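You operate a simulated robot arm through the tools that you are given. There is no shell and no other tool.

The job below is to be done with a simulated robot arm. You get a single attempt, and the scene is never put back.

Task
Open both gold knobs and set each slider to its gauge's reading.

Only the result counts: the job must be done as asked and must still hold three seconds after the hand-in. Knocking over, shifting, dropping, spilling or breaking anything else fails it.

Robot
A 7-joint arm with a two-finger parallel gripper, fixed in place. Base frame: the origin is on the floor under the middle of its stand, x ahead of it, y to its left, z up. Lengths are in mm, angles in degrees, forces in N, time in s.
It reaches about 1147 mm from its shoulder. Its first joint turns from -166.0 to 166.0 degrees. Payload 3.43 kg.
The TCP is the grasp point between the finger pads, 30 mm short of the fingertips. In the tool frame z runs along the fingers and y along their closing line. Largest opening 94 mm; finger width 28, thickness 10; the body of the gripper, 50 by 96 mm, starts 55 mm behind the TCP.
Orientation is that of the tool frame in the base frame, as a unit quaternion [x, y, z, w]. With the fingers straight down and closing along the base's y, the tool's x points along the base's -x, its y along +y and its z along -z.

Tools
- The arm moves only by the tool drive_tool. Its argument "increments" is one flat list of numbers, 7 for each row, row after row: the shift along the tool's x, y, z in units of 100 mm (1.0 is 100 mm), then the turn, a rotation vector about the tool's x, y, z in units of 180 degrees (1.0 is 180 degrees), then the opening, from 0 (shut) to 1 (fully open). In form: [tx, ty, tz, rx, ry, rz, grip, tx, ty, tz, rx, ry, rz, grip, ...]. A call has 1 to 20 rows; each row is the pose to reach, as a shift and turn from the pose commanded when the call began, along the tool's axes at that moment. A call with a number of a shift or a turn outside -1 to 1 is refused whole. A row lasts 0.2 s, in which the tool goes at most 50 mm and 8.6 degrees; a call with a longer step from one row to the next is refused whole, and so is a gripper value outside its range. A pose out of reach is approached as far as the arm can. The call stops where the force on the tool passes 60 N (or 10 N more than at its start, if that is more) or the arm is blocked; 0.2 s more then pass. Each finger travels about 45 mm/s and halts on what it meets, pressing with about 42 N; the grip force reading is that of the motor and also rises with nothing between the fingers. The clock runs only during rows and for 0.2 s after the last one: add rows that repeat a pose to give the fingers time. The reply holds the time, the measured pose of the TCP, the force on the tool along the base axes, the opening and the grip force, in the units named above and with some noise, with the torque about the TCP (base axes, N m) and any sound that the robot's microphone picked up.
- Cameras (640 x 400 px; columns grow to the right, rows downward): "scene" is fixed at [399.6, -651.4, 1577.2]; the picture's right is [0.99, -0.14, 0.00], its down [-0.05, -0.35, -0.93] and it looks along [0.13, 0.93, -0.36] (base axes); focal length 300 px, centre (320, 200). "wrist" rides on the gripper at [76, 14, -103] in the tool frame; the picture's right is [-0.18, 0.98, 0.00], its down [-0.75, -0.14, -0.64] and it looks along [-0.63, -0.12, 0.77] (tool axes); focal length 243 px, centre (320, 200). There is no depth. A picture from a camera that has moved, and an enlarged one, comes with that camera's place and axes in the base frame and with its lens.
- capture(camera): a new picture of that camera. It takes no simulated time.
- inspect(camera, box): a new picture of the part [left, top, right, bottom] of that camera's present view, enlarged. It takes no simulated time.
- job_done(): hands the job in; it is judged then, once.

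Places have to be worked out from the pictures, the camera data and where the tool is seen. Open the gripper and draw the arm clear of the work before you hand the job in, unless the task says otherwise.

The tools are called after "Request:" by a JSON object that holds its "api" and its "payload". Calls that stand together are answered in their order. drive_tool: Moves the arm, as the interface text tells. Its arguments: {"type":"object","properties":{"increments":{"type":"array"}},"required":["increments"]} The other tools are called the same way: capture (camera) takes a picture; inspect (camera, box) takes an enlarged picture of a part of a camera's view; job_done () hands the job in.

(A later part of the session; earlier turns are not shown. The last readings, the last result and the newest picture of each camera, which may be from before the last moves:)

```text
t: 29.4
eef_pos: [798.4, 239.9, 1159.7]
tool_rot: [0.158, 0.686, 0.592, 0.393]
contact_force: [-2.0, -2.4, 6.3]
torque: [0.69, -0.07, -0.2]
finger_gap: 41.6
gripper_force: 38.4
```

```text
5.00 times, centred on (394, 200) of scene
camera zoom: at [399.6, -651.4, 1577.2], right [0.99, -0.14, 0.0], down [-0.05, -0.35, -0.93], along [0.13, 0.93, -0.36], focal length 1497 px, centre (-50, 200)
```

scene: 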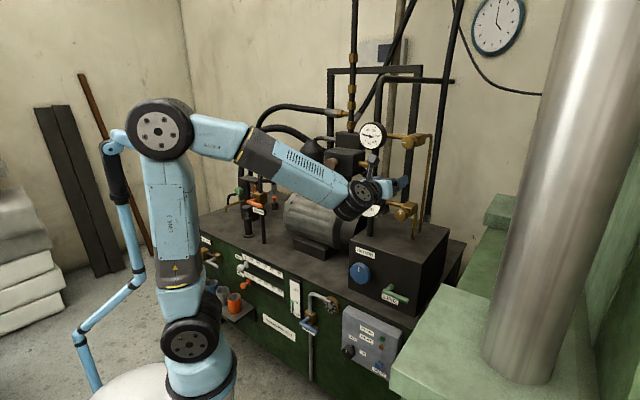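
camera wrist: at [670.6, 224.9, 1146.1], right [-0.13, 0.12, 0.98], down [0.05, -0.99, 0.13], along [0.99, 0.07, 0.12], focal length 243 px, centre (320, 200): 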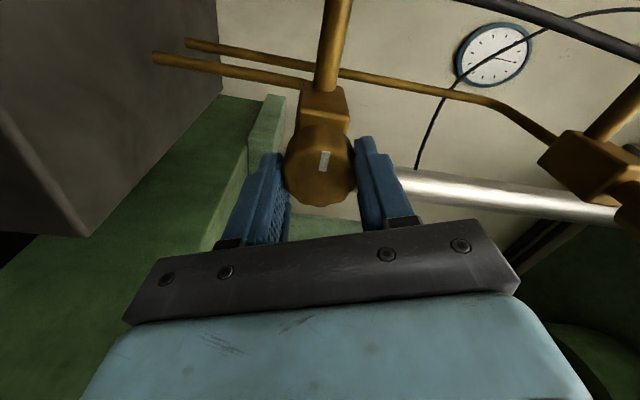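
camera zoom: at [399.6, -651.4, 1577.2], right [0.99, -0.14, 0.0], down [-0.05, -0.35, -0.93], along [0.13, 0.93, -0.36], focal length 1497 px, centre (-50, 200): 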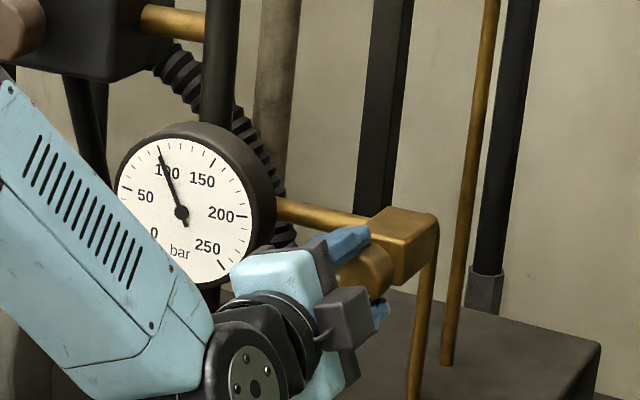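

The mark slipped relative to the fingers, so the end stop is reached and the knob is open. I release and back off.

Request:
{"api": "drive_tool", "payload": {"increments": [0, 0, 0, 0, 0, 0, 0.5, 0, 0, 0, 0, 0, 0, 0.65, 0, 0, 0, 0, 0, 0, 0.75, 0, 0, 0, 0, 0, 0, 0.75, 0, 0, -0.3, 0, 0, 0, 0.75, 0, 0, -0.65, 0, 0, 0, 0.75, 0, 0, -1.0, 0, 0, 0, 0.75]}}

Request:
{"api": "drive_tool", "payload": {"increments": [0, 0, -0.35, 0, 0, 0, 0.75, 0, 0, -0.7, 0, 0, 0, 0.75, 0, 0, -1.0, 0, 0, 0, 0.75]}}

Request:
{"api": "capture", "payload": {"camera": "scene"}}

Request:
{"api": "inspect", "payload": {"camera": "scene", "box": [345, 110, 425, 160]}}

Request:
{"api": "inspect", "payload": {"camera": "scene", "box": [345, 175, 425, 225]}}

```text
t: 31.0
eef_pos: [726.3, 172.5, 1157.8]
tool_rot: [0.16, 0.686, 0.592, 0.392]
contact_force: [0.9, -0.3, 0.2]
torque: [0.04, -0.02, -0.01]
finger_gap: 70.5
gripper_force: 0.0
```

```text
t: 31.8
eef_pos: [654.3, 103.1, 1158.0]
tool_rot: [0.16, 0.686, 0.591, 0.393]
contact_force: [-0.1, -0.1, -0.4]
torque: [0.01, -0.01, 0.03]
finger_gap: 70.3
gripper_force: 0.1
```

```text
taken
```

scene: 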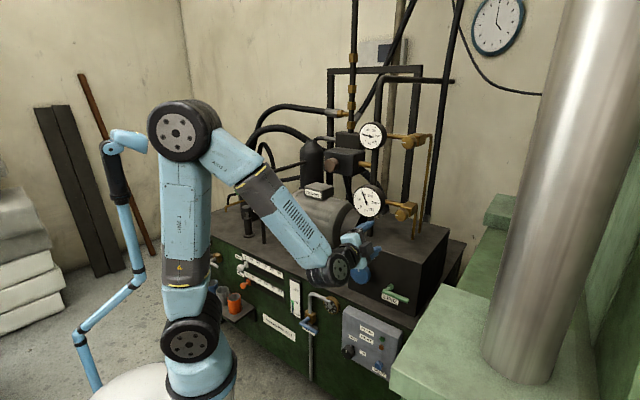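

```text
8.00 times, centred on (385, 135) of scene
camera zoom: at [399.6, -651.4, 1577.2], right [0.99, -0.14, 0.0], down [-0.05, -0.35, -0.93], along [0.13, 0.93, -0.36], focal length 2396 px, centre (-200, 720)
```

zoom: 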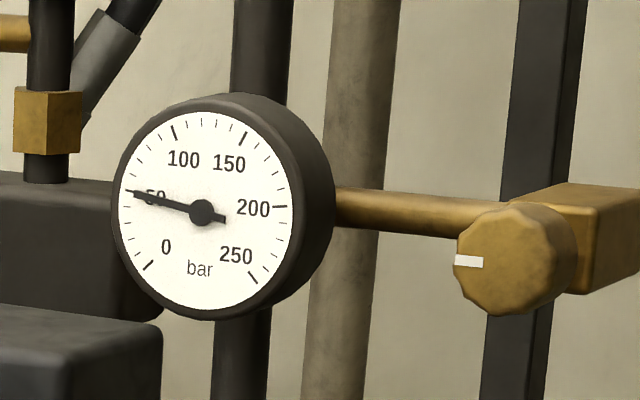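

```text
8.00 times, centred on (385, 200) of scene
camera zoom: at [399.6, -651.4, 1577.2], right [0.99, -0.14, 0.0], down [-0.05, -0.35, -0.93], along [0.13, 0.93, -0.36], focal length 2396 px, centre (-200, 200)
```

zoom: 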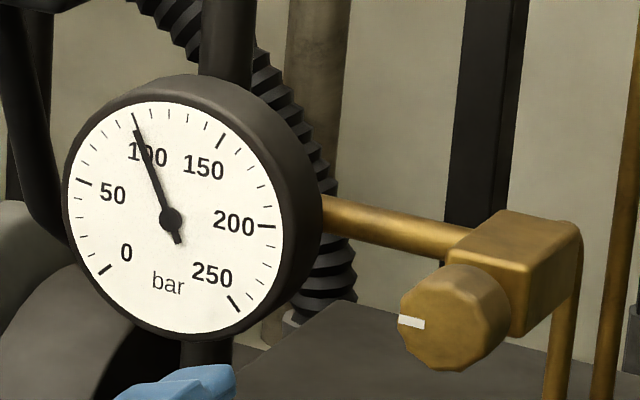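

Both knobs are at 90°. I zoom in tightly on both needles for accurate readings.

Request:
{"api": "inspect", "payload": {"camera": "scene", "box": [356, 120, 388, 152]}}

Request:
{"api": "inspect", "payload": {"camera": "scene", "box": [350, 182, 386, 218]}}

Request:
{"api": "inspect", "payload": {"camera": "scene", "box": [230, 245, 290, 300]}}

Request:
{"api": "capture", "payload": {"camera": "wrist"}}

```text
12.50 times, centred on (372, 136) of scene
camera zoom: at [399.6, -651.4, 1577.2], right [0.99, -0.14, 0.0], down [-0.05, -0.35, -0.93], along [0.13, 0.93, -0.36], focal length 3743 px, centre (-330, 1000)
```

zoom: 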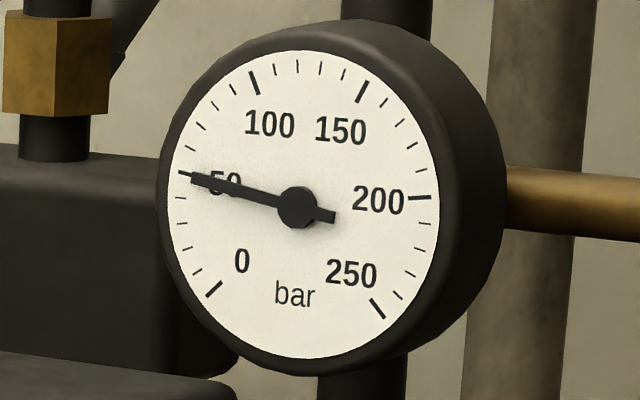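

```text
11.11 times, centred on (368, 200) of scene
camera zoom: at [399.6, -651.4, 1577.2], right [0.99, -0.14, 0.0], down [-0.05, -0.35, -0.93], along [0.13, 0.93, -0.36], focal length 3327 px, centre (-213, 200)
```

zoom: 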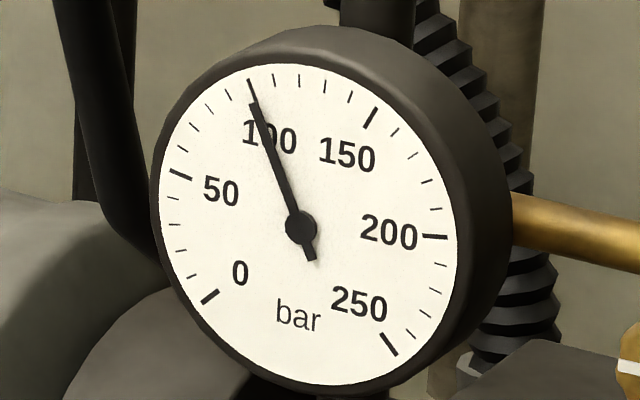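

```text
7.27 times, centred on (260, 272) of scene
camera zoom: at [399.6, -651.4, 1577.2], right [0.99, -0.14, 0.0], down [-0.05, -0.35, -0.93], along [0.13, 0.93, -0.36], focal length 2178 px, centre (756, -327)
```

zoom: 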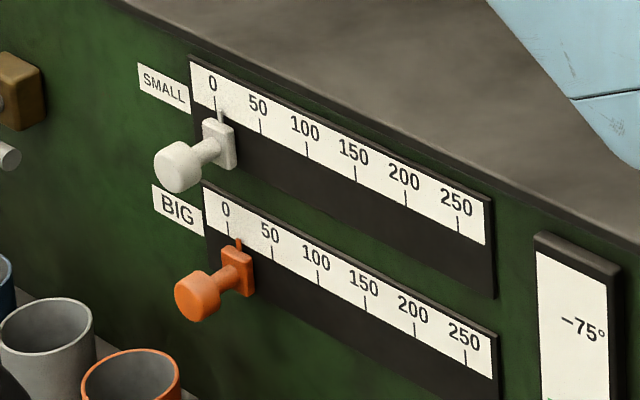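

```text
taken
camera wrist: at [525.9, 88.2, 1144.5], right [-0.12, 0.12, 0.99], down [0.05, -0.99, 0.13], along [0.99, 0.07, 0.12], focal length 243 px, centre (320, 200)
```

wrist: 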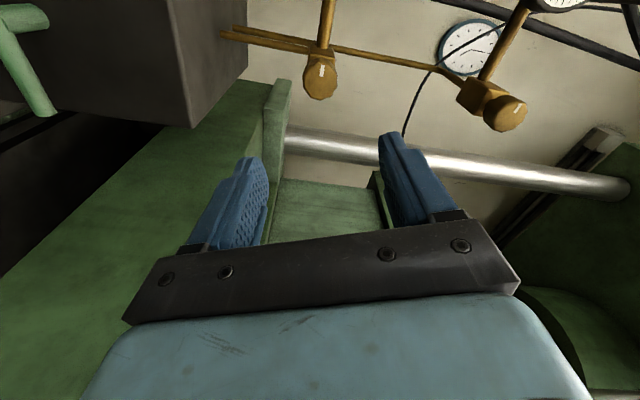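

The small gauge reads 50 bar and the big one 100 bar. Now I retreat and roll the wrist so the camera is underneath, which is mid-range for the joints on the left side.

Request:
{"api": "drive_tool", "payload": {"increments": [0, 0, -0.11, 0, 0, -0.043, 0.6, 0, 0, -0.22, 0, 0, -0.086, 0.6, 0, 0, -0.33, 0, 0, -0.129, 0.6, 0, 0, -0.44, 0, 0, -0.172, 0.6, 0, 0, -0.55, 0, 0, -0.215, 0.6, 0, 0, -0.66, 0, 0, -0.258, 0.6, 0, 0, -0.77, 0, 0, -0.301, 0.6, 0, 0, -0.88, 0, 0, -0.344, 0.6, 0, 0, -1.0, 0, 0, -0.386, 0.6]}}

Request:
{"api": "capture", "payload": {"camera": "scene"}}

Request:
{"api": "capture", "payload": {"camera": "wrist"}}

```text
t: 33.8
eef_pos: [600.3, 27.9, 1170.0]
tool_rot: [-0.262, 0.654, 0.263, 0.659]
contact_force: [0.1, 0.6, -0.5]
torque: [-0.01, 0.0, -0.05]
finger_gap: 56.2
gripper_force: 0.1
out of reach, approached as far as the arm can: row 5, 6, 7, 8, 9
```

```text
taken
```

scene: 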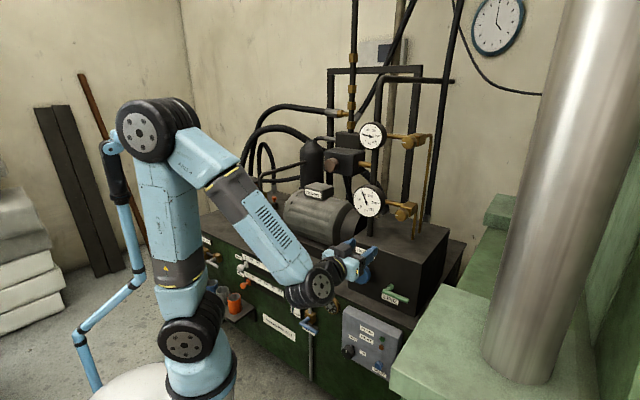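

```text
taken
camera wrist: at [515.6, -33.7, 1092.9], right [-0.68, 0.71, 0.18], down [-0.37, -0.55, 0.75], along [0.63, 0.44, 0.64], focal length 243 px, centre (320, 200)
```

wrist: 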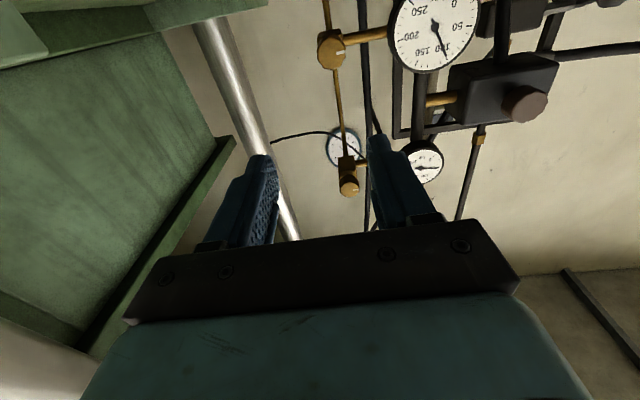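

The hand is rolled with the camera below; this spot was a bit cramped for the arm, but moving left opens it up. I move left in steps while lowering slightly.

Request:
{"api": "drive_tool", "payload": {"increments": [0.07, 0.25, 0, 0, 0, 0, 0.6, 0.15, 0.5, 0, 0, 0, 0, 0.6, 0.22, 0.75, 0, 0, 0, 0, 0.6, 0.3, 1.0, 0, 0, 0, 0, 0.6]}}

Request:
{"api": "drive_tool", "payload": {"increments": [0.07, 0.25, 0, 0, 0, 0, 0.6, 0.15, 0.5, 0, 0, 0, 0, 0.6, 0.22, 0.75, 0, 0, 0, 0, 0.6, 0.3, 1.0, 0, 0, 0, 0, 0.6]}}

Request:
{"api": "capture", "payload": {"camera": "scene"}}

```text
t: 34.8
eef_pos: [606.6, 82.3, 1187.4]
tool_rot: [-0.261, 0.654, 0.263, 0.659]
contact_force: [0.3, -1.2, 0.3]
torque: [-0.01, 0.01, 0.06]
finger_gap: 56.4
gripper_force: 0.0
out of reach, approached as far as the arm can: row 1, 2, 3, 4
```

```text
t: 35.8
eef_pos: [603.6, 152.7, 1200.4]
tool_rot: [-0.261, 0.654, 0.263, 0.66]
contact_force: [-0.1, 0.7, 1.2]
torque: [-0.01, -0.01, -0.01]
finger_gap: 56.5
gripper_force: 0.2
out of reach, approached as far as the arm can: row 1, 2, 3, 4
```

```text
taken
```

scene: 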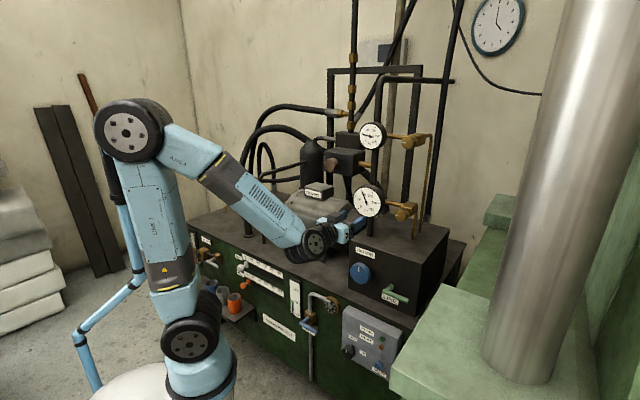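

The retreat point is too close for a horizontal hand, so I bring the commanded pose back out toward the cabinet by 100 mm, still well clear of it, and check.

Request:
{"api": "drive_tool", "payload": {"increments": [0, 0, 0.2, 0, 0, 0, 0.6, 0, 0, 0.4, 0, 0, 0, 0.6, 0, 0, 0.6, 0, 0, 0, 0.6, 0, 0, 0.8, 0, 0, 0, 0.6, 0, 0, 1.0, 0, 0, 0, 0.6, 0, 0, 1.0, 0, 0, 0, 0.6]}}

Request:
{"api": "capture", "payload": {"camera": "scene"}}

```text
t: 37.2
eef_pos: [676.6, 220.6, 1202.2]
tool_rot: [-0.26, 0.654, 0.262, 0.66]
contact_force: [0.0, -0.6, 0.8]
torque: [-0.01, 0.02, 0.01]
finger_gap: 56.6
gripper_force: 0.0
```

```text
taken
```

scene: 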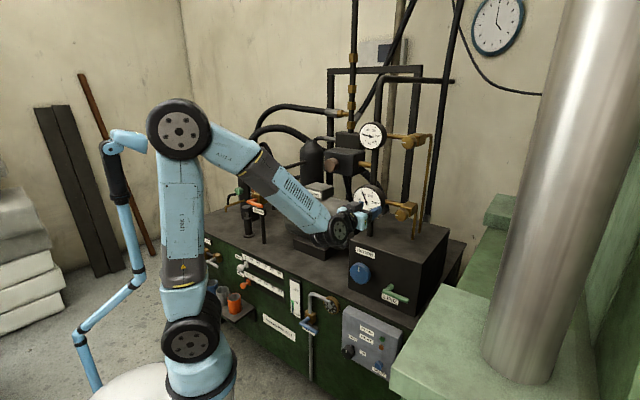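

The commanded pose simply follows the reachable one, so the arm needs to stay at roughly r ≥ 620 mm at this height. I travel left along the cabinet in front of the gauges (nearest obstacle is the brown knob at n≈740; my tips are at 673).

Request:
{"api": "drive_tool", "payload": {"increments": [0, 0.33, 0, 0, 0, 0, 0.6, 0, 0.66, 0, 0, 0, 0, 0.6, 0, 1.0, 0, 0, 0, 0, 0.6]}}

Request:
{"api": "drive_tool", "payload": {"increments": [0, 0.33, 0, 0, 0, 0, 0.6, 0, 0.66, 0, 0, 0, 0, 0.6, 0, 1.0, 0, 0, 0, 0, 0.6]}}

Request:
{"api": "drive_tool", "payload": {"increments": [0, 0.33, 0, 0, 0, 0, 0.6, 0, 0.66, 0, 0, 0, 0, 0.6, 0, 1.0, 0, 0, 0, 0, 0.6]}}

Request:
{"api": "capture", "payload": {"camera": "scene"}}

Request:
{"api": "capture", "payload": {"camera": "wrist"}}

```text
t: 38.0
eef_pos: [605.4, 294.9, 1203.0]
tool_rot: [-0.261, 0.654, 0.262, 0.66]
contact_force: [-0.4, 0.3, 0.3]
torque: [0.02, -0.02, 0.04]
finger_gap: 56.6
gripper_force: 0.1
```

```text
t: 39.0
eef_pos: [470.8, 423.5, 1203.1]
tool_rot: [-0.313, 0.63, 0.317, 0.636]
contact_force: [-0.7, 0.8, -0.5]
torque: [0.03, 0.01, -0.03]
finger_gap: 56.5
gripper_force: 0.0
stopped in row 3: the arm was blocked; the commanded pose is now the measured one
```

```text
t: 39.6
eef_pos: [477.7, 423.9, 1200.1]
tool_rot: [-0.233, 0.672, 0.387, 0.587]
contact_force: [0.2, 0.5, -0.3]
torque: [0.0, -0.03, 0.02]
finger_gap: 56.2
gripper_force: 0.1
stopped in row 2: the arm was blocked; the commanded pose is now the measured one
```

```text
taken
```

scene: 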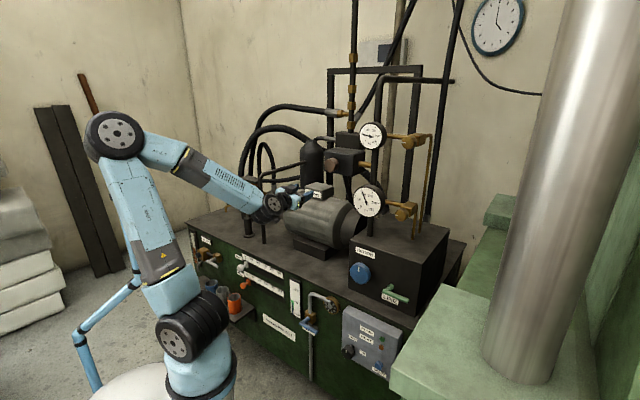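

```text
taken
camera wrist: at [387.5, 363.1, 1131.4], right [-0.72, 0.56, 0.42], down [-0.13, -0.7, 0.7], along [0.69, 0.45, 0.57], focal length 243 px, centre (320, 200)
```

wrist: 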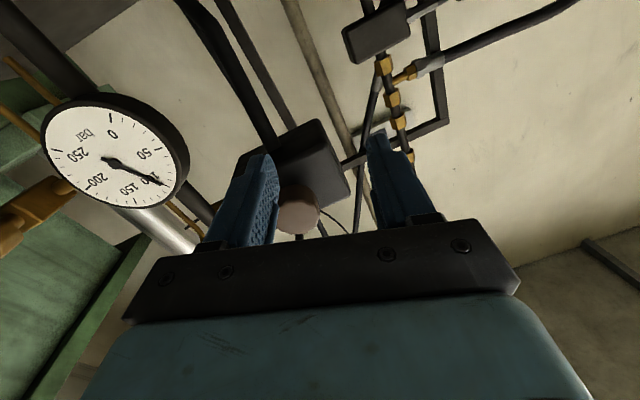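

The arm stopped mid-way with the hand twisted ~10°, with no force on the tool; it may be a wrist reconfiguration or a link near something. I look closely at the surroundings before moving.

Request:
{"api": "inspect", "payload": {"camera": "scene", "box": [80, 90, 340, 260]}}

Request:
{"api": "inspect", "payload": {"camera": "scene", "box": [220, 150, 348, 230]}}

```text
2.35 times, centred on (210, 175) of scene
camera zoom: at [399.6, -651.4, 1577.2], right [0.99, -0.14, 0.0], down [-0.05, -0.35, -0.93], along [0.13, 0.93, -0.36], focal length 705 px, centre (579, 259)
```

zoom: 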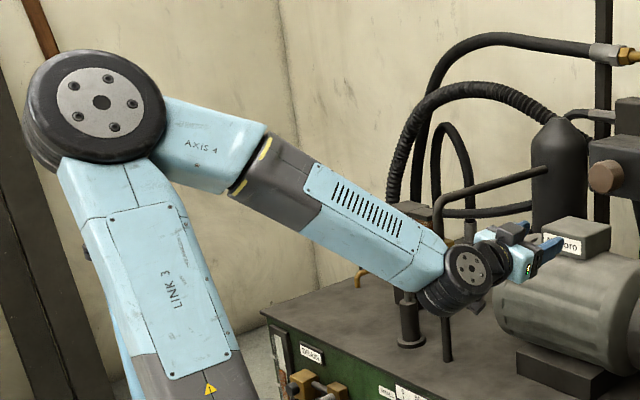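

```text
5.00 times, centred on (284, 190) of scene
camera zoom: at [399.6, -651.4, 1577.2], right [0.99, -0.14, 0.0], down [-0.05, -0.35, -0.93], along [0.13, 0.93, -0.36], focal length 1497 px, centre (500, 250)
```

zoom: 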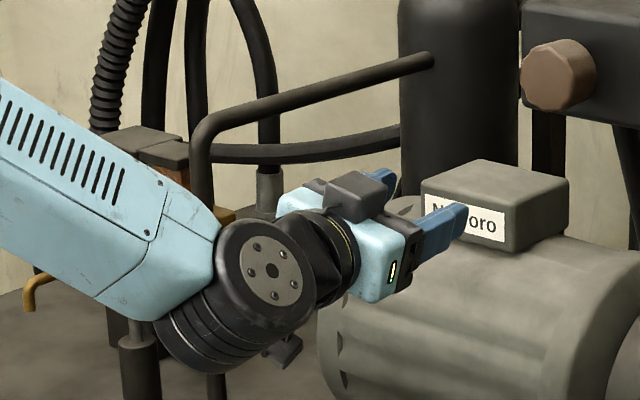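

No link appears to be touching anything, so this looks like a wrist reconfiguration. I restore the hand's orientation in place, slowly.

Request:
{"api": "drive_tool", "payload": {"increments": [0, 0, -0.05, 0.0125, -0.0025, -0.02, 0.6, 0, 0, -0.05, 0.025, -0.005, -0.04, 0.6, 0, 0, -0.05, 0.0375, -0.0076, -0.059, 0.6, 0, 0, -0.05, 0.05, -0.0101, -0.0789, 0.6]}}

```text
t: 40.2
eef_pos: [512.1, 391.5, 1197.6]
tool_rot: [-0.177, 0.694, 0.382, 0.584]
contact_force: [-0.2, 0.7, -0.1]
torque: [0.05, 0.01, -0.01]
finger_gap: 56.3
gripper_force: 0.0
stopped in row 3: the arm was blocked; the commanded pose is now the measured one
```

The pose is drifting as if the arm were changing configuration. I issue a short hold to see whether it is settled.

Request:
{"api": "drive_tool", "payload": {"increments": [0, 0, 0, 0, 0, 0, 0.6]}}

Request:
{"api": "capture", "payload": {"camera": "scene"}}

```text
t: 40.6
eef_pos: [513.8, 389.4, 1196.3]
tool_rot: [-0.178, 0.694, 0.382, 0.584]
contact_force: [0.8, 0.2, -0.3]
torque: [-0.01, 0.0, 0.01]
finger_gap: 56.3
gripper_force: 0.1
```

```text
taken
```

scene: 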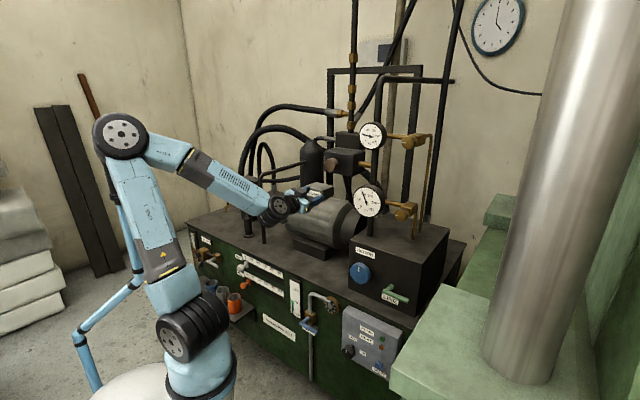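

It has settled; working out the stops so far, they fit an elbow-flex limit (wrist too close to the shoulder at this height). Going up increases that distance, so I raise the hand 100 mm in small steps, keeping the orientation.

Request:
{"api": "drive_tool", "payload": {"increments": [-0.237, 0.08, -0.02, 0, 0, 0, 0.6, -0.473, 0.161, -0.03, 0, 0, 0, 0.6, -0.71, 0.241, -0.04, 0, 0, 0, 0.6, -0.947, 0.322, -0.05, 0, 0, 0, 0.6]}}

Request:
{"api": "capture", "payload": {"camera": "scene"}}

```text
t: 41.6
eef_pos: [524.0, 378.6, 1294.6]
tool_rot: [-0.16, 0.7, 0.393, 0.574]
contact_force: [0.0, -0.3, 0.1]
torque: [0.0, -0.02, -0.01]
finger_gap: 56.5
gripper_force: 0.1
```

```text
taken
```

scene: 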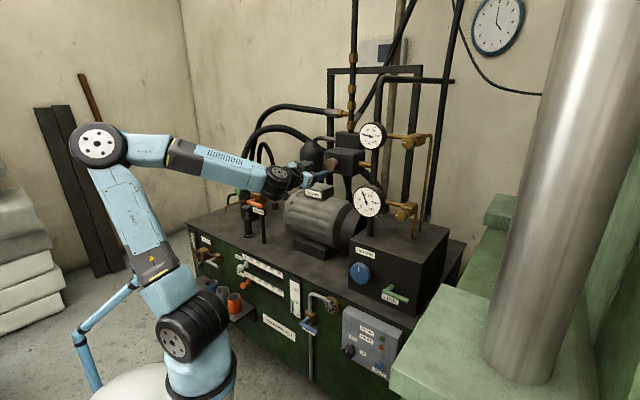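

Rising works. I go up another 100 mm and ease back 30 mm from the equipment.

Request:
{"api": "drive_tool", "payload": {"increments": [-0.23, 0.09, -0.1, 0, 0, 0, 0.6, -0.465, 0.183, -0.2, 0, 0, 0, 0.6, -0.697, 0.275, -0.3, 0, 0, 0, 0.6, -0.929, 0.367, -0.33, 0, 0, 0, 0.6]}}

Request:
{"api": "capture", "payload": {"camera": "scene"}}

```text
t: 42.6
eef_pos: [489.9, 367.2, 1395.9]
tool_rot: [-0.173, 0.697, 0.381, 0.582]
contact_force: [0.5, 1.4, -0.6]
torque: [0.01, 0.0, -0.02]
finger_gap: 56.2
gripper_force: 0.1
```

```text
taken
```

scene: 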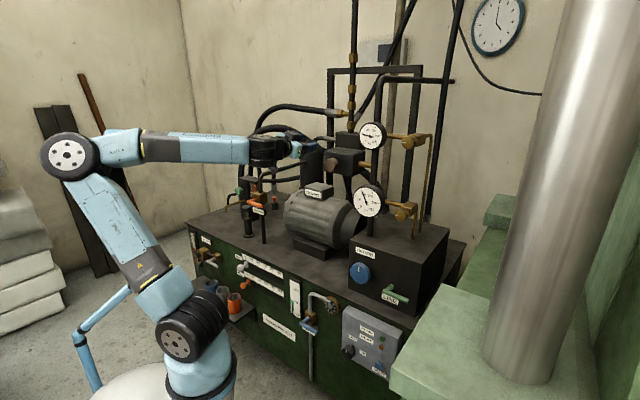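

Now there is room; I restore the hand to square with the cabinet.

Request:
{"api": "drive_tool", "payload": {"increments": [0, 0, 0, 0.0047, -0.0033, -0.0266, 0.6, 0, 0, 0, 0.0094, -0.0067, -0.0533, 0.6, 0, 0, 0, 0.0141, -0.01, -0.08, 0.6, 0, 0, 0, 0.0188, -0.0134, -0.1066, 0.6]}}

```text
t: 43.6
eef_pos: [487.7, 373.9, 1393.1]
tool_rot: [-0.261, 0.662, 0.32, 0.626]
contact_force: [-0.1, -0.3, -0.3]
torque: [0.0, 0.01, 0.01]
finger_gap: 56.5
gripper_force: 0.1
```

Request:
{"api": "drive_tool", "payload": {"increments": [0, 0, 0, 0, 0, 0, 0.6, 0, 0, 0, 0, 0, 0, 0.6, 0, 0, 0, 0, 0, 0, 0.6]}}

Request:
{"api": "capture", "payload": {"camera": "scene"}}

Request:
{"api": "capture", "payload": {"camera": "wrist"}}

```text
t: 44.4
eef_pos: [489.1, 372.9, 1392.3]
tool_rot: [-0.261, 0.662, 0.321, 0.625]
contact_force: [0.1, -0.4, 0.0]
torque: [-0.03, 0.02, 0.01]
finger_gap: 56.5
gripper_force: 0.0
```

```text
taken
```

scene: 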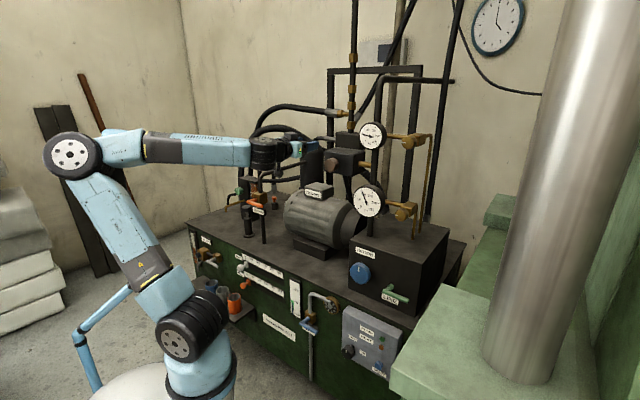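

```text
taken
camera wrist: at [403.8, 310.1, 1319.3], right [-0.72, 0.64, 0.28], down [-0.26, -0.62, 0.74], along [0.65, 0.46, 0.61], focal length 243 px, centre (320, 200)
```

wrist: 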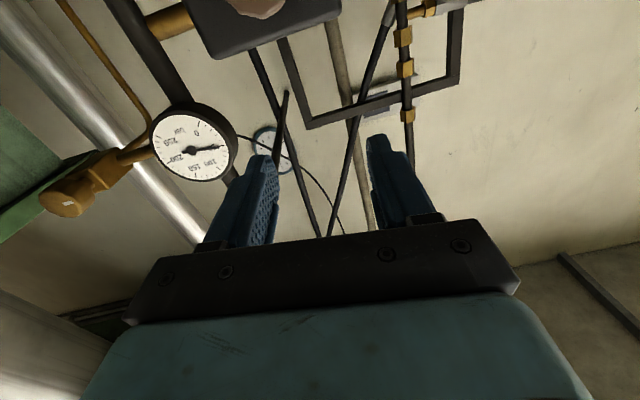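

Orientation is within 6° of square, good enough for travelling. The equipment on the left sits at n≥790, so I continue left at this height.

Request:
{"api": "drive_tool", "payload": {"increments": [0.024, 0.248, 0.023, 0, 0, 0, 0.6, 0.049, 0.496, 0.046, 0, 0, 0, 0.6, 0.073, 0.743, 0.069, 0, 0, 0, 0.6, 0.097, 0.991, 0.092, 0, 0, 0, 0.6]}}

Request:
{"api": "capture", "payload": {"camera": "scene"}}

```text
t: 44.8
eef_pos: [490.3, 380.9, 1386.4]
tool_rot: [-0.244, 0.672, 0.33, 0.616]
contact_force: [-0.4, 0.9, -0.3]
torque: [0.06, -0.02, 0.0]
finger_gap: 56.2
gripper_force: 0.0
stopped in row 2: the arm was blocked; the commanded pose is now the measured one
```

```text
taken
```

scene: 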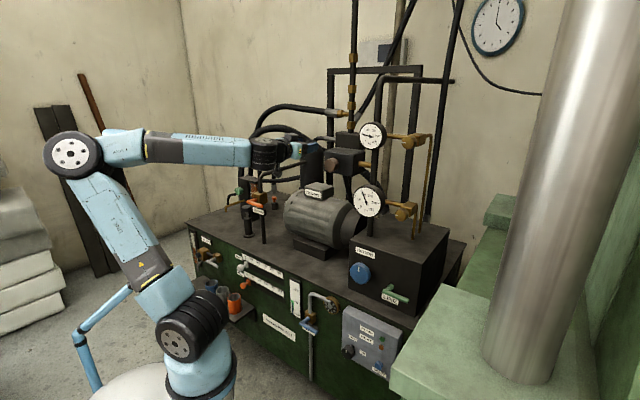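

Blocked again with no force at the tool, so a link may be touching something. I zoom in around the elbow and the thin light-blue post.

Request:
{"api": "inspect", "payload": {"camera": "scene", "box": [20, 110, 340, 310]}}

Request:
{"api": "inspect", "payload": {"camera": "scene", "box": [40, 260, 260, 400]}}

Request:
{"api": "capture", "payload": {"camera": "wrist"}}

```text
2.00 times, centred on (180, 210) of scene
camera zoom: at [399.6, -651.4, 1577.2], right [0.99, -0.14, 0.0], down [-0.05, -0.35, -0.93], along [0.13, 0.93, -0.36], focal length 599 px, centre (600, 180)
```

zoom: 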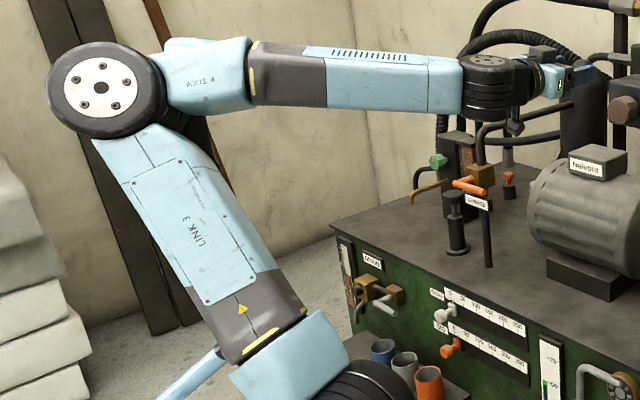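

```text
2.86 times, centred on (150, 330) of scene
camera zoom: at [399.6, -651.4, 1577.2], right [0.99, -0.14, 0.0], down [-0.05, -0.35, -0.93], along [0.13, 0.93, -0.36], focal length 856 px, centre (806, -171)
```

zoom: 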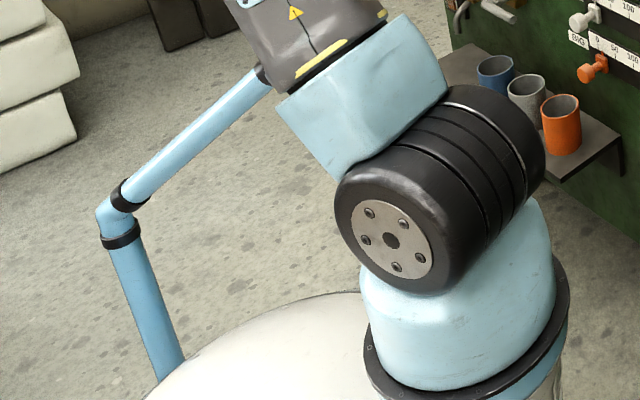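

```text
taken
camera wrist: at [401.1, 319.9, 1316.7], right [-0.7, 0.63, 0.32], down [-0.23, -0.63, 0.74], along [0.67, 0.45, 0.59], focal length 243 px, centre (320, 200)
```

wrist: 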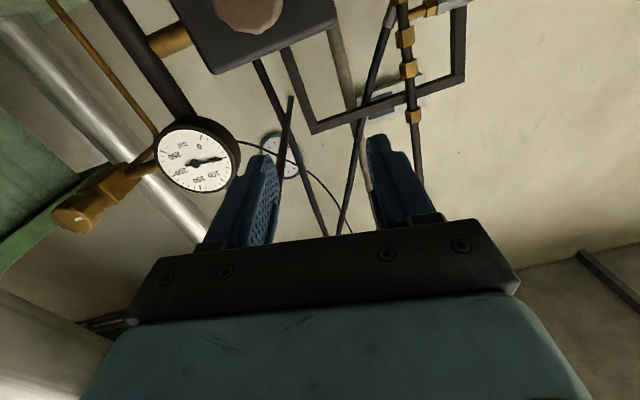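

The upper arm is nearly vertical with the elbow strongly bent, an awkward configuration for a horizontal hand close in. I pitch the hand down, which stretches the arm into a comfortable pose, before swinging left.

Request:
{"api": "drive_tool", "payload": {"increments": [0, 0, 0, 0, 0.042, 0, 0.6, 0, 0, 0, 0, 0.083, 0, 0.6, 0, 0, 0, 0, 0.125, 0, 0.6, 0, 0, 0, 0, 0.167, 0, 0.6, 0, 0, 0, 0, 0.208, 0, 0.6, 0, 0, 0, 0, 0.25, 0, 0.6]}}

Request:
{"api": "capture", "payload": {"camera": "scene"}}

```text
t: 46.2
eef_pos: [490.1, 379.8, 1386.3]
tool_rot: [-0.353, 0.857, 0.211, 0.31]
contact_force: [-0.4, -0.4, 0.3]
torque: [0.01, -0.05, 0.0]
finger_gap: 56.7
gripper_force: 0.1
```

```text
taken
```

scene: 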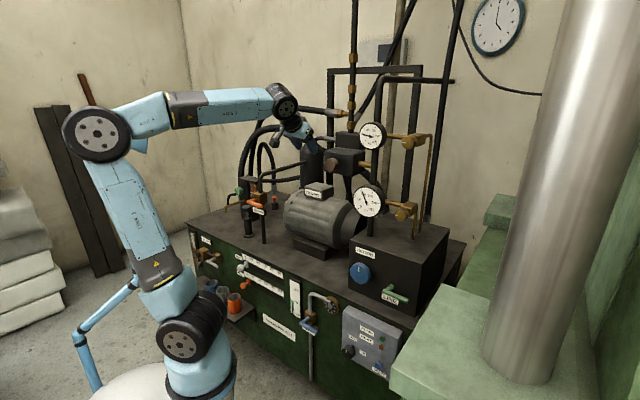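

That works smoothly at 45° down-tilt. Now I traverse left 100 mm at this tilt.

Request:
{"api": "drive_tool", "payload": {"increments": [0.01, 0.247, 0.04, 0, 0, 0, 0.6, 0.02, 0.493, 0.08, 0, 0, 0, 0.6, 0.03, 0.74, 0.12, 0, 0, 0, 0.6, 0.039, 0.987, 0.159, 0, 0, 0, 0.6]}}

Request:
{"api": "capture", "payload": {"camera": "scene"}}

```text
t: 47.2
eef_pos: [422.4, 454.0, 1387.2]
tool_rot: [-0.353, 0.857, 0.21, 0.312]
contact_force: [0.2, -0.9, -0.6]
torque: [0.03, 0.01, -0.01]
finger_gap: 56.2
gripper_force: 0.1
```

```text
taken
```

scene: 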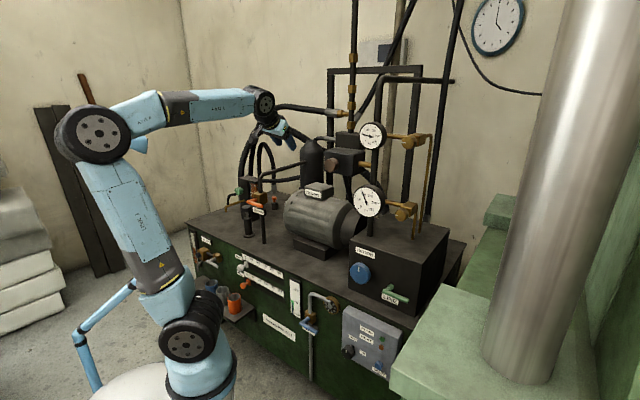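

Tracking is exact now. I continue left and downward in three more steps.

Request:
{"api": "drive_tool", "payload": {"increments": [0.122, 0.232, 0.104, 0, 0, 0, 0.6, 0.245, 0.464, 0.208, 0, 0, 0, 0.6, 0.367, 0.696, 0.313, 0, 0, 0, 0.6, 0.489, 0.928, 0.417, 0, 0, 0, 0.6]}}

Request:
{"api": "drive_tool", "payload": {"increments": [0.122, 0.232, 0.104, 0, 0, 0, 0.6, 0.245, 0.464, 0.208, 0, 0, 0, 0.6, 0.367, 0.696, 0.313, 0, 0, 0, 0.6, 0.489, 0.928, 0.417, 0, 0, 0, 0.6]}}

Request:
{"api": "capture", "payload": {"camera": "scene"}}

```text
t: 48.2
eef_pos: [342.3, 516.9, 1337.1]
tool_rot: [-0.353, 0.856, 0.212, 0.311]
contact_force: [0.4, 0.0, -0.4]
torque: [0.01, 0.02, 0.0]
finger_gap: 56.4
gripper_force: 0.0
```

```text
t: 49.2
eef_pos: [265.1, 580.0, 1286.8]
tool_rot: [-0.353, 0.856, 0.211, 0.313]
contact_force: [0.6, -0.7, 0.5]
torque: [0.01, -0.02, -0.02]
finger_gap: 56.4
gripper_force: 0.0
```

```text
taken
```

scene: 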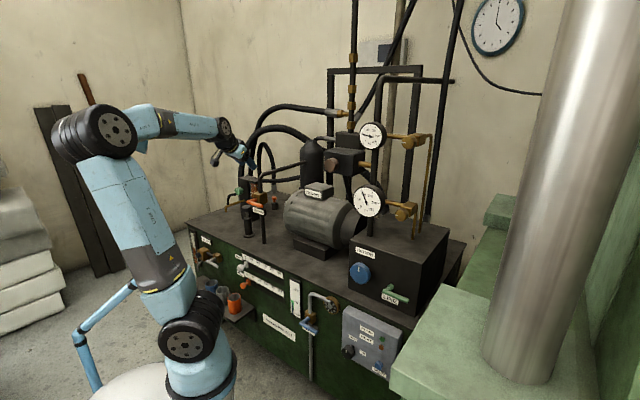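

On track. I continue left and down while squaring the hand to the cabinet (tilted 45° down).

Request:
{"api": "drive_tool", "payload": {"increments": [0.122, 0.232, 0.104, 0.0125, -0.0022, -0.0032, 0.6, 0.245, 0.464, 0.208, 0.025, -0.0043, -0.0064, 0.6, 0.367, 0.696, 0.313, 0.0374, -0.0065, -0.0095, 0.6, 0.489, 0.928, 0.417, 0.0498, -0.0086, -0.0127, 0.6]}}

Request:
{"api": "capture", "payload": {"camera": "scene"}}

Request:
{"api": "capture", "payload": {"camera": "wrist"}}

```text
t: 50.2
eef_pos: [257.5, 616.9, 1276.7]
tool_rot: [-0.301, 0.886, 0.202, 0.289]
contact_force: [-0.3, 1.5, 0.7]
torque: [-0.05, -0.01, -0.04]
finger_gap: 56.3
gripper_force: 0.0
stopped in row 4: the arm was blocked; the commanded pose is now the measured one
```

```text
taken
```

scene: 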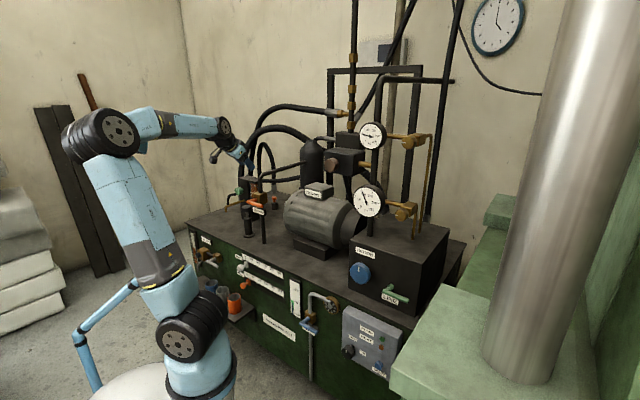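

```text
taken
camera wrist: at [157.9, 540.5, 1308.1], right [-0.52, 0.8, 0.3], down [0.33, -0.13, 0.93], along [0.79, 0.58, -0.2], focal length 243 px, centre (320, 200)
```

wrist: 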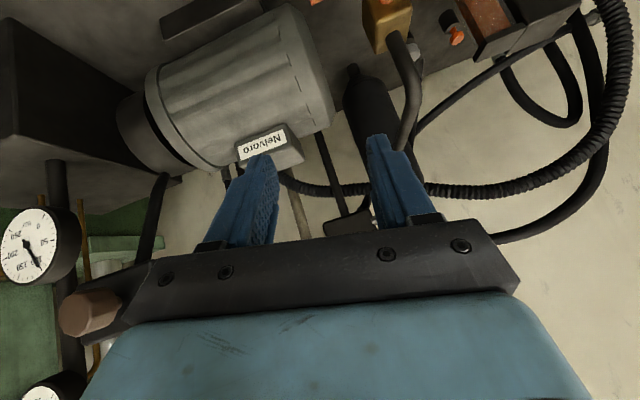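

Blocked again although the tool is free, so an upper link may be hitting the thin blue boom behind the robot. I zoom in there.

Request:
{"api": "inspect", "payload": {"camera": "scene", "box": [50, 90, 210, 190]}}

Request:
{"api": "inspect", "payload": {"camera": "scene", "box": [60, 190, 220, 400]}}

Request:
{"api": "inspect", "payload": {"camera": "scene", "box": [190, 100, 290, 200]}}

```text
4.00 times, centred on (130, 140) of scene
camera zoom: at [399.6, -651.4, 1577.2], right [0.99, -0.14, 0.0], down [-0.05, -0.35, -0.93], along [0.13, 0.93, -0.36], focal length 1198 px, centre (1080, 440)
```

zoom: 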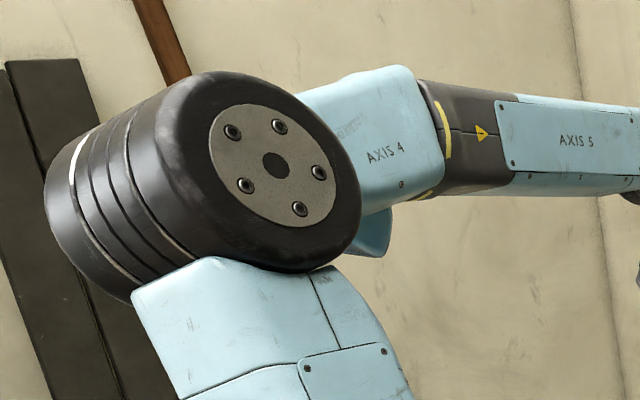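

```text
1.90 times, centred on (140, 295) of scene
camera zoom: at [399.6, -651.4, 1577.2], right [0.99, -0.14, 0.0], down [-0.05, -0.35, -0.93], along [0.13, 0.93, -0.36], focal length 570 px, centre (663, 19)
```

zoom: 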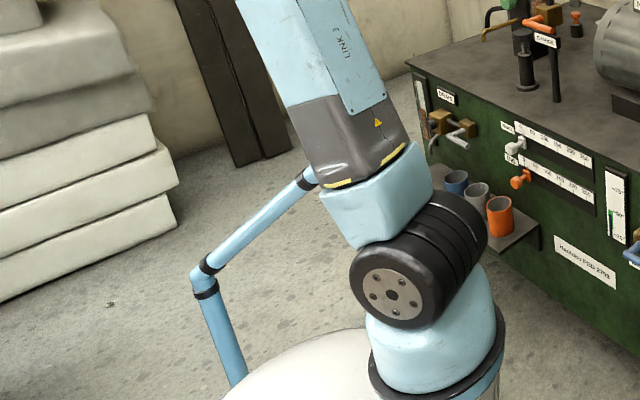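

```text
4.00 times, centred on (240, 150) of scene
camera zoom: at [399.6, -651.4, 1577.2], right [0.99, -0.14, 0.0], down [-0.05, -0.35, -0.93], along [0.13, 0.93, -0.36], focal length 1198 px, centre (640, 400)
```

zoom: 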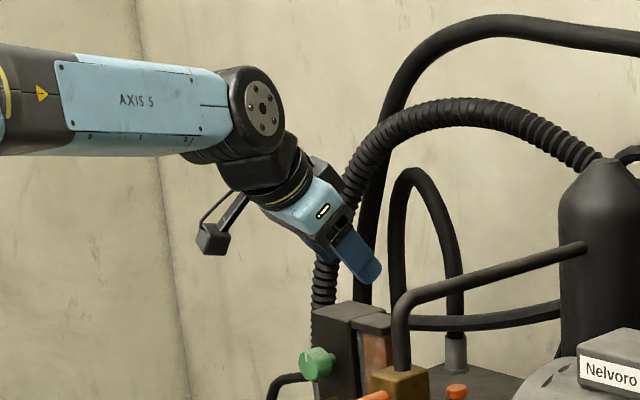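

The forearm seems to be against the thin blue boom standing behind the robot. I back off 60 mm to the right, and pitch the hand further down, so I can descend before going left (the sloping forearm will then pass below the boom).

Request:
{"api": "drive_tool", "payload": {"increments": [-0.029, -0.196, -0.024, 0, 0, 0, 0.6, -0.058, -0.393, -0.047, 0, 0, 0, 0.6, -0.087, -0.589, -0.071, 0, 0, 0, 0.6, -0.087, -0.589, -0.071, 0, 0, 0, 0.6]}}

Request:
{"api": "capture", "payload": {"camera": "scene"}}

```text
t: 51.2
eef_pos: [290.9, 575.0, 1274.1]
tool_rot: [-0.305, 0.884, 0.2, 0.291]
contact_force: [0.4, -0.3, 0.5]
torque: [-0.02, 0.01, 0.02]
finger_gap: 56.2
gripper_force: 0.0
```

```text
taken
```

scene: 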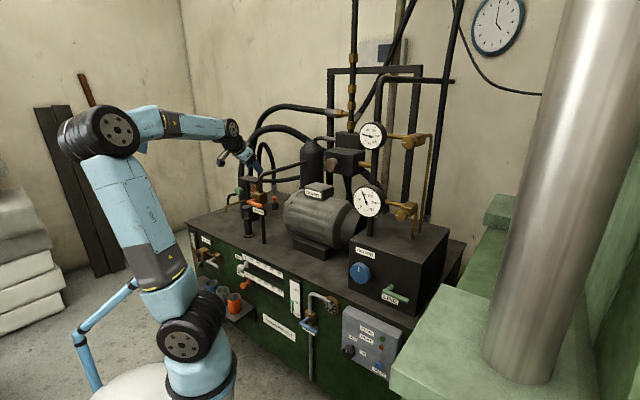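

Request:
{"api": "inspect", "payload": {"camera": "scene", "box": [90, 100, 218, 180]}}

Request:
{"api": "capture", "payload": {"camera": "wrist"}}

```text
5.00 times, centred on (154, 140) of scene
camera zoom: at [399.6, -651.4, 1577.2], right [0.99, -0.14, 0.0], down [-0.05, -0.35, -0.93], along [0.13, 0.93, -0.36], focal length 1497 px, centre (1150, 500)
```

zoom: 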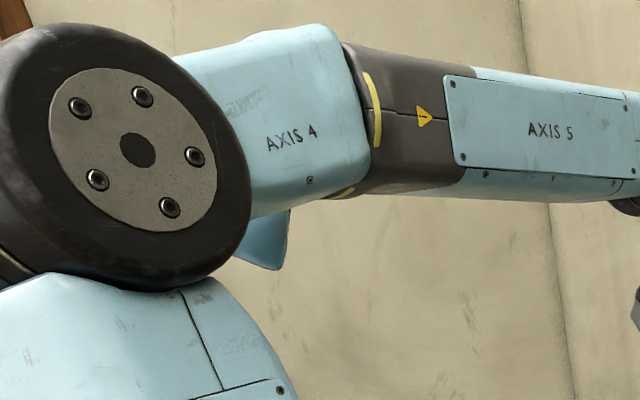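

```text
taken
camera wrist: at [191.6, 499.1, 1305.4], right [-0.53, 0.8, 0.29], down [0.33, -0.13, 0.94], along [0.78, 0.59, -0.19], focal length 243 px, centre (320, 200)
```

wrist: 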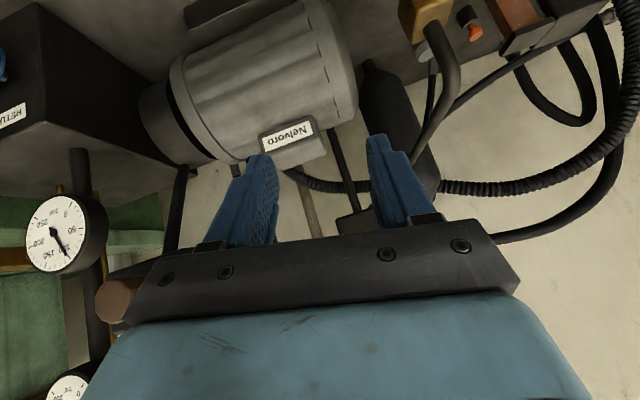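

The thing behind the elbow is a lamp on a jointed arm attached to the stand, which I must avoid. I pitch the hand to vertical here first.

Request:
{"api": "drive_tool", "payload": {"increments": [0, 0, 0, 0, 0.04, 0, 0.6, 0, 0, 0, 0, 0.08, 0, 0.6, 0, 0, 0, 0, 0.12, 0, 0.6, 0, 0, 0, 0, 0.16, 0, 0.6, 0, 0, 0, 0, 0.2, 0, 0.6, 0, 0, 0, 0, 0.2, 0, 0.6]}}

Request:
{"api": "capture", "payload": {"camera": "scene"}}

```text
t: 52.6
eef_pos: [292.9, 573.9, 1273.9]
tool_rot: [-0.353, 0.931, 0.096, 0.004]
contact_force: [-0.3, 0.7, -0.5]
torque: [0.02, 0.0, 0.01]
finger_gap: 56.2
gripper_force: 0.2
```

```text
taken
```

scene: 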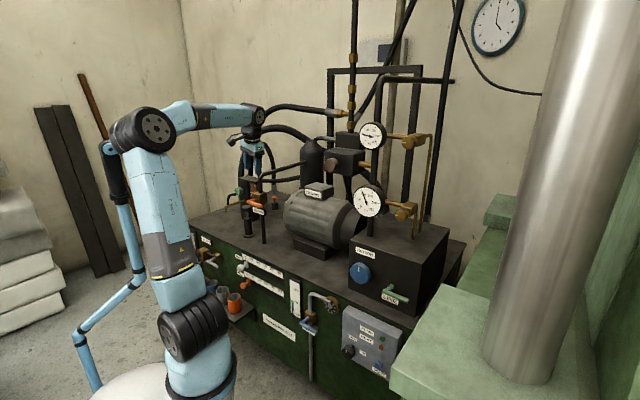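

The hand is now vertical and the elbow has come away from the lamp. I descend 100 mm while squaring the hand exactly.

Request:
{"api": "drive_tool", "payload": {"increments": [0.019, -0.044, 0.246, 0.0139, 0.0062, -0.0026, 0.6, 0.037, -0.088, 0.491, 0.0278, 0.0124, -0.0051, 0.6, 0.056, -0.132, 0.737, 0.0417, 0.0187, -0.0077, 0.6, 0.075, -0.176, 0.983, 0.0556, 0.0249, -0.0103, 0.6]}}

Request:
{"api": "capture", "payload": {"camera": "scene"}}

```text
t: 53.8
eef_pos: [313.1, 554.6, 1218.7]
tool_rot: [-0.365, 0.928, 0.063, -0.022]
contact_force: [0.2, 0.2, -0.3]
torque: [-0.04, 0.01, 0.01]
finger_gap: 56.5
gripper_force: 0.1
stopped in row 4: the arm was blocked; the commanded pose is now the measured one
```

```text
taken
```

scene: 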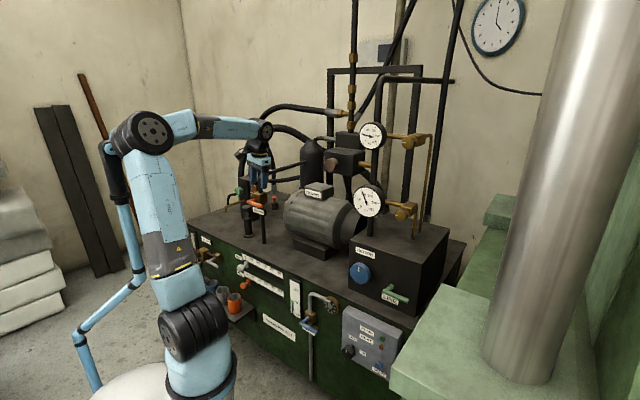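

The arm is blocked on its left side by the lamp head at about z≈1420, right beside the forearm. I move 100 mm right again to free it, then descend there before going left low.

Request:
{"api": "drive_tool", "payload": {"increments": [-0.002, -0.248, -0.033, 0, 0, 0, 0.6, -0.004, -0.496, -0.067, 0, 0, 0, 0.6, -0.006, -0.743, -0.1, 0, 0, 0, 0.6, -0.008, -0.991, -0.133, 0, 0, 0, 0.6]}}

Request:
{"api": "drive_tool", "payload": {"increments": [0.0, -0.06, 0.24, 0, 0, 0, 0.6, 0.0, -0.1, 0.49, 0, 0, 0, 0.6, 0.0, -0.12, 0.74, 0, 0, 0, 0.6, 0.005, -0.133, 0.989, 0, 0, 0, 0.6]}}

Request:
{"api": "capture", "payload": {"camera": "scene"}}

```text
t: 54.8
eef_pos: [379.0, 482.3, 1216.0]
tool_rot: [-0.367, 0.928, 0.06, -0.021]
contact_force: [-0.4, -0.3, 0.6]
torque: [-0.03, 0.01, -0.01]
finger_gap: 56.3
gripper_force: 0.0
```

```text
t: 55.8
eef_pos: [380.5, 480.3, 1117.4]
tool_rot: [-0.367, 0.928, 0.061, -0.023]
contact_force: [0.9, -1.1, 0.3]
torque: [0.07, 0.1, -0.01]
finger_gap: 56.6
gripper_force: 0.1
```

```text
taken
```

scene: 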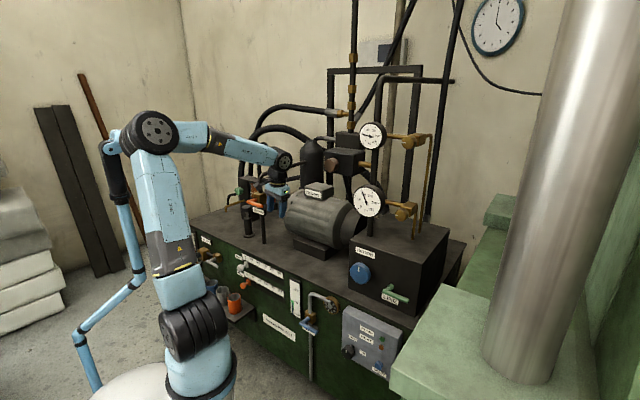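

That works. I continue descending 200 mm.

Request:
{"api": "drive_tool", "payload": {"increments": [0.0, -0.04, 0.25, 0, 0, 0, 0.6, 0.0, -0.07, 0.5, 0, 0, 0, 0.6, 0.0, -0.1, 0.75, 0, 0, 0, 0.6, 0.005, -0.133, 0.989, 0, 0, 0, 0.6]}}

Request:
{"api": "drive_tool", "payload": {"increments": [0.0, -0.04, 0.25, 0, 0, 0, 0.6, 0.0, -0.07, 0.5, 0, 0, 0, 0.6, 0.0, -0.1, 0.75, 0, 0, 0, 0.6, 0.005, -0.133, 0.989, 0, 0, 0, 0.6]}}

Request:
{"api": "capture", "payload": {"camera": "scene"}}

Request:
{"api": "capture", "payload": {"camera": "wrist"}}

```text
t: 56.8
eef_pos: [381.2, 479.2, 1022.4]
tool_rot: [-0.365, 0.928, 0.07, -0.022]
contact_force: [-0.3, -0.3, -0.1]
torque: [0.04, 0.03, 0.01]
finger_gap: 56.3
gripper_force: 0.0
```

```text
t: 57.8
eef_pos: [383.1, 480.7, 915.3]
tool_rot: [-0.364, 0.929, 0.058, -0.021]
contact_force: [-0.3, -0.3, 0.3]
torque: [0.02, -0.02, 0.04]
finger_gap: 56.5
gripper_force: 0.0
```

```text
taken
```

scene: 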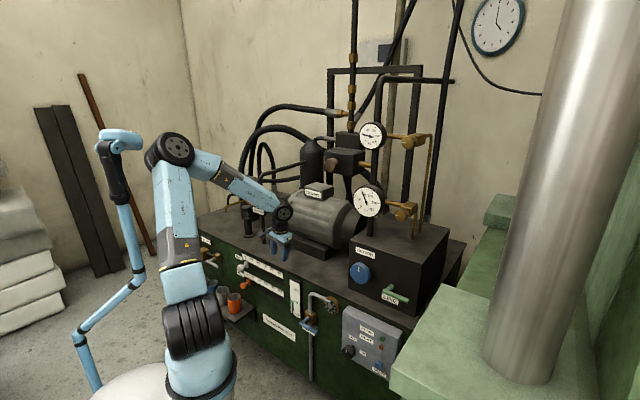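

```text
taken
camera wrist: at [324.6, 429.0, 1019.3], right [-0.53, 0.84, 0.12], down [0.7, 0.35, 0.62], along [0.48, 0.42, -0.77], focal length 243 px, centre (320, 200)
```

wrist: 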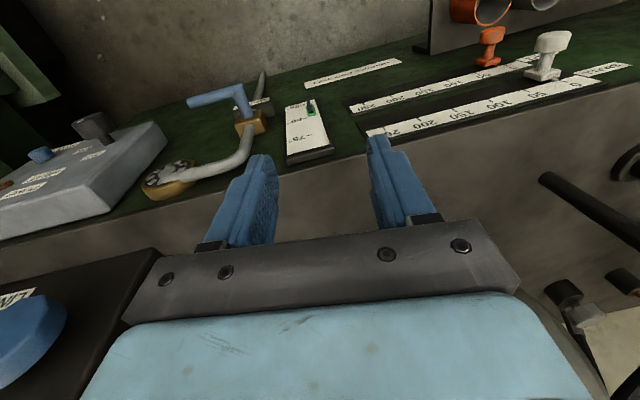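

Now the wrist camera sees both sliders and the scales (upside down). I enlarge them to triangulate.

Request:
{"api": "inspect", "payload": {"camera": "wrist", "box": [440, 0, 640, 125]}}

Request:
{"api": "inspect", "payload": {"camera": "wrist", "box": [340, 30, 640, 150]}}

Request:
{"api": "inspect", "payload": {"camera": "scene", "box": [230, 245, 290, 300]}}

```text
3.20 times, centred on (540, 62) of wrist
camera zoom: at [324.6, 429.0, 1019.3], right [-0.53, 0.84, 0.12], down [0.7, 0.35, 0.62], along [0.48, 0.42, -0.77], focal length 776 px, centre (-384, 640)
```

zoom: 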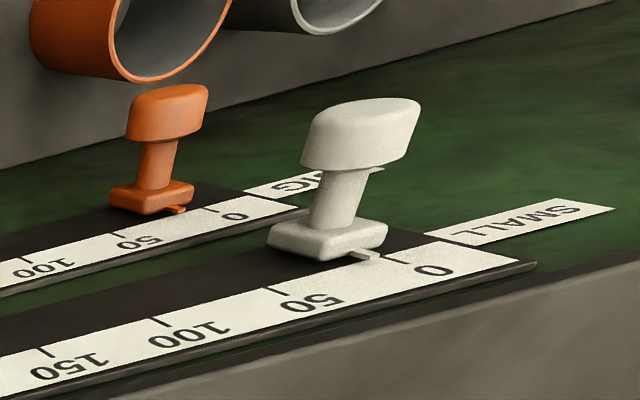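

```text
2.13 times, centred on (490, 90) of wrist
camera zoom: at [324.6, 429.0, 1019.3], right [-0.53, 0.84, 0.12], down [0.7, 0.35, 0.62], along [0.48, 0.42, -0.77], focal length 518 px, centre (-43, 435)
```

zoom: 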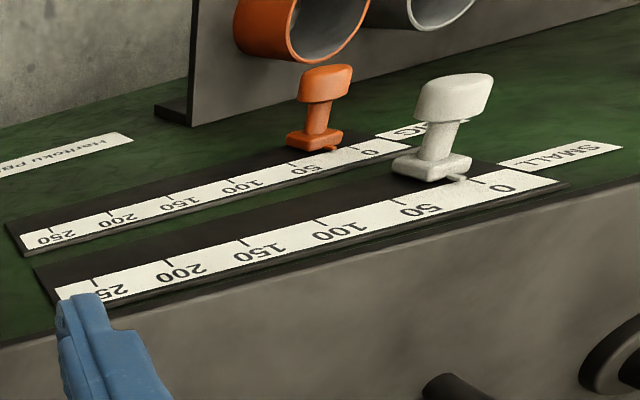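

```text
7.27 times, centred on (260, 272) of scene
camera zoom: at [399.6, -651.4, 1577.2], right [0.99, -0.14, 0.0], down [-0.05, -0.35, -0.93], along [0.13, 0.93, -0.36], focal length 2178 px, centre (756, -327)
```

zoom: 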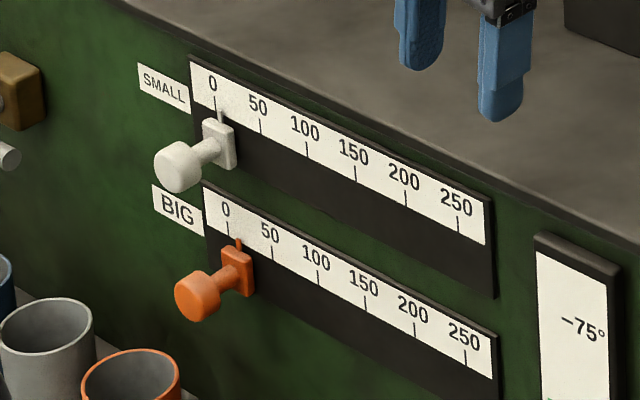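

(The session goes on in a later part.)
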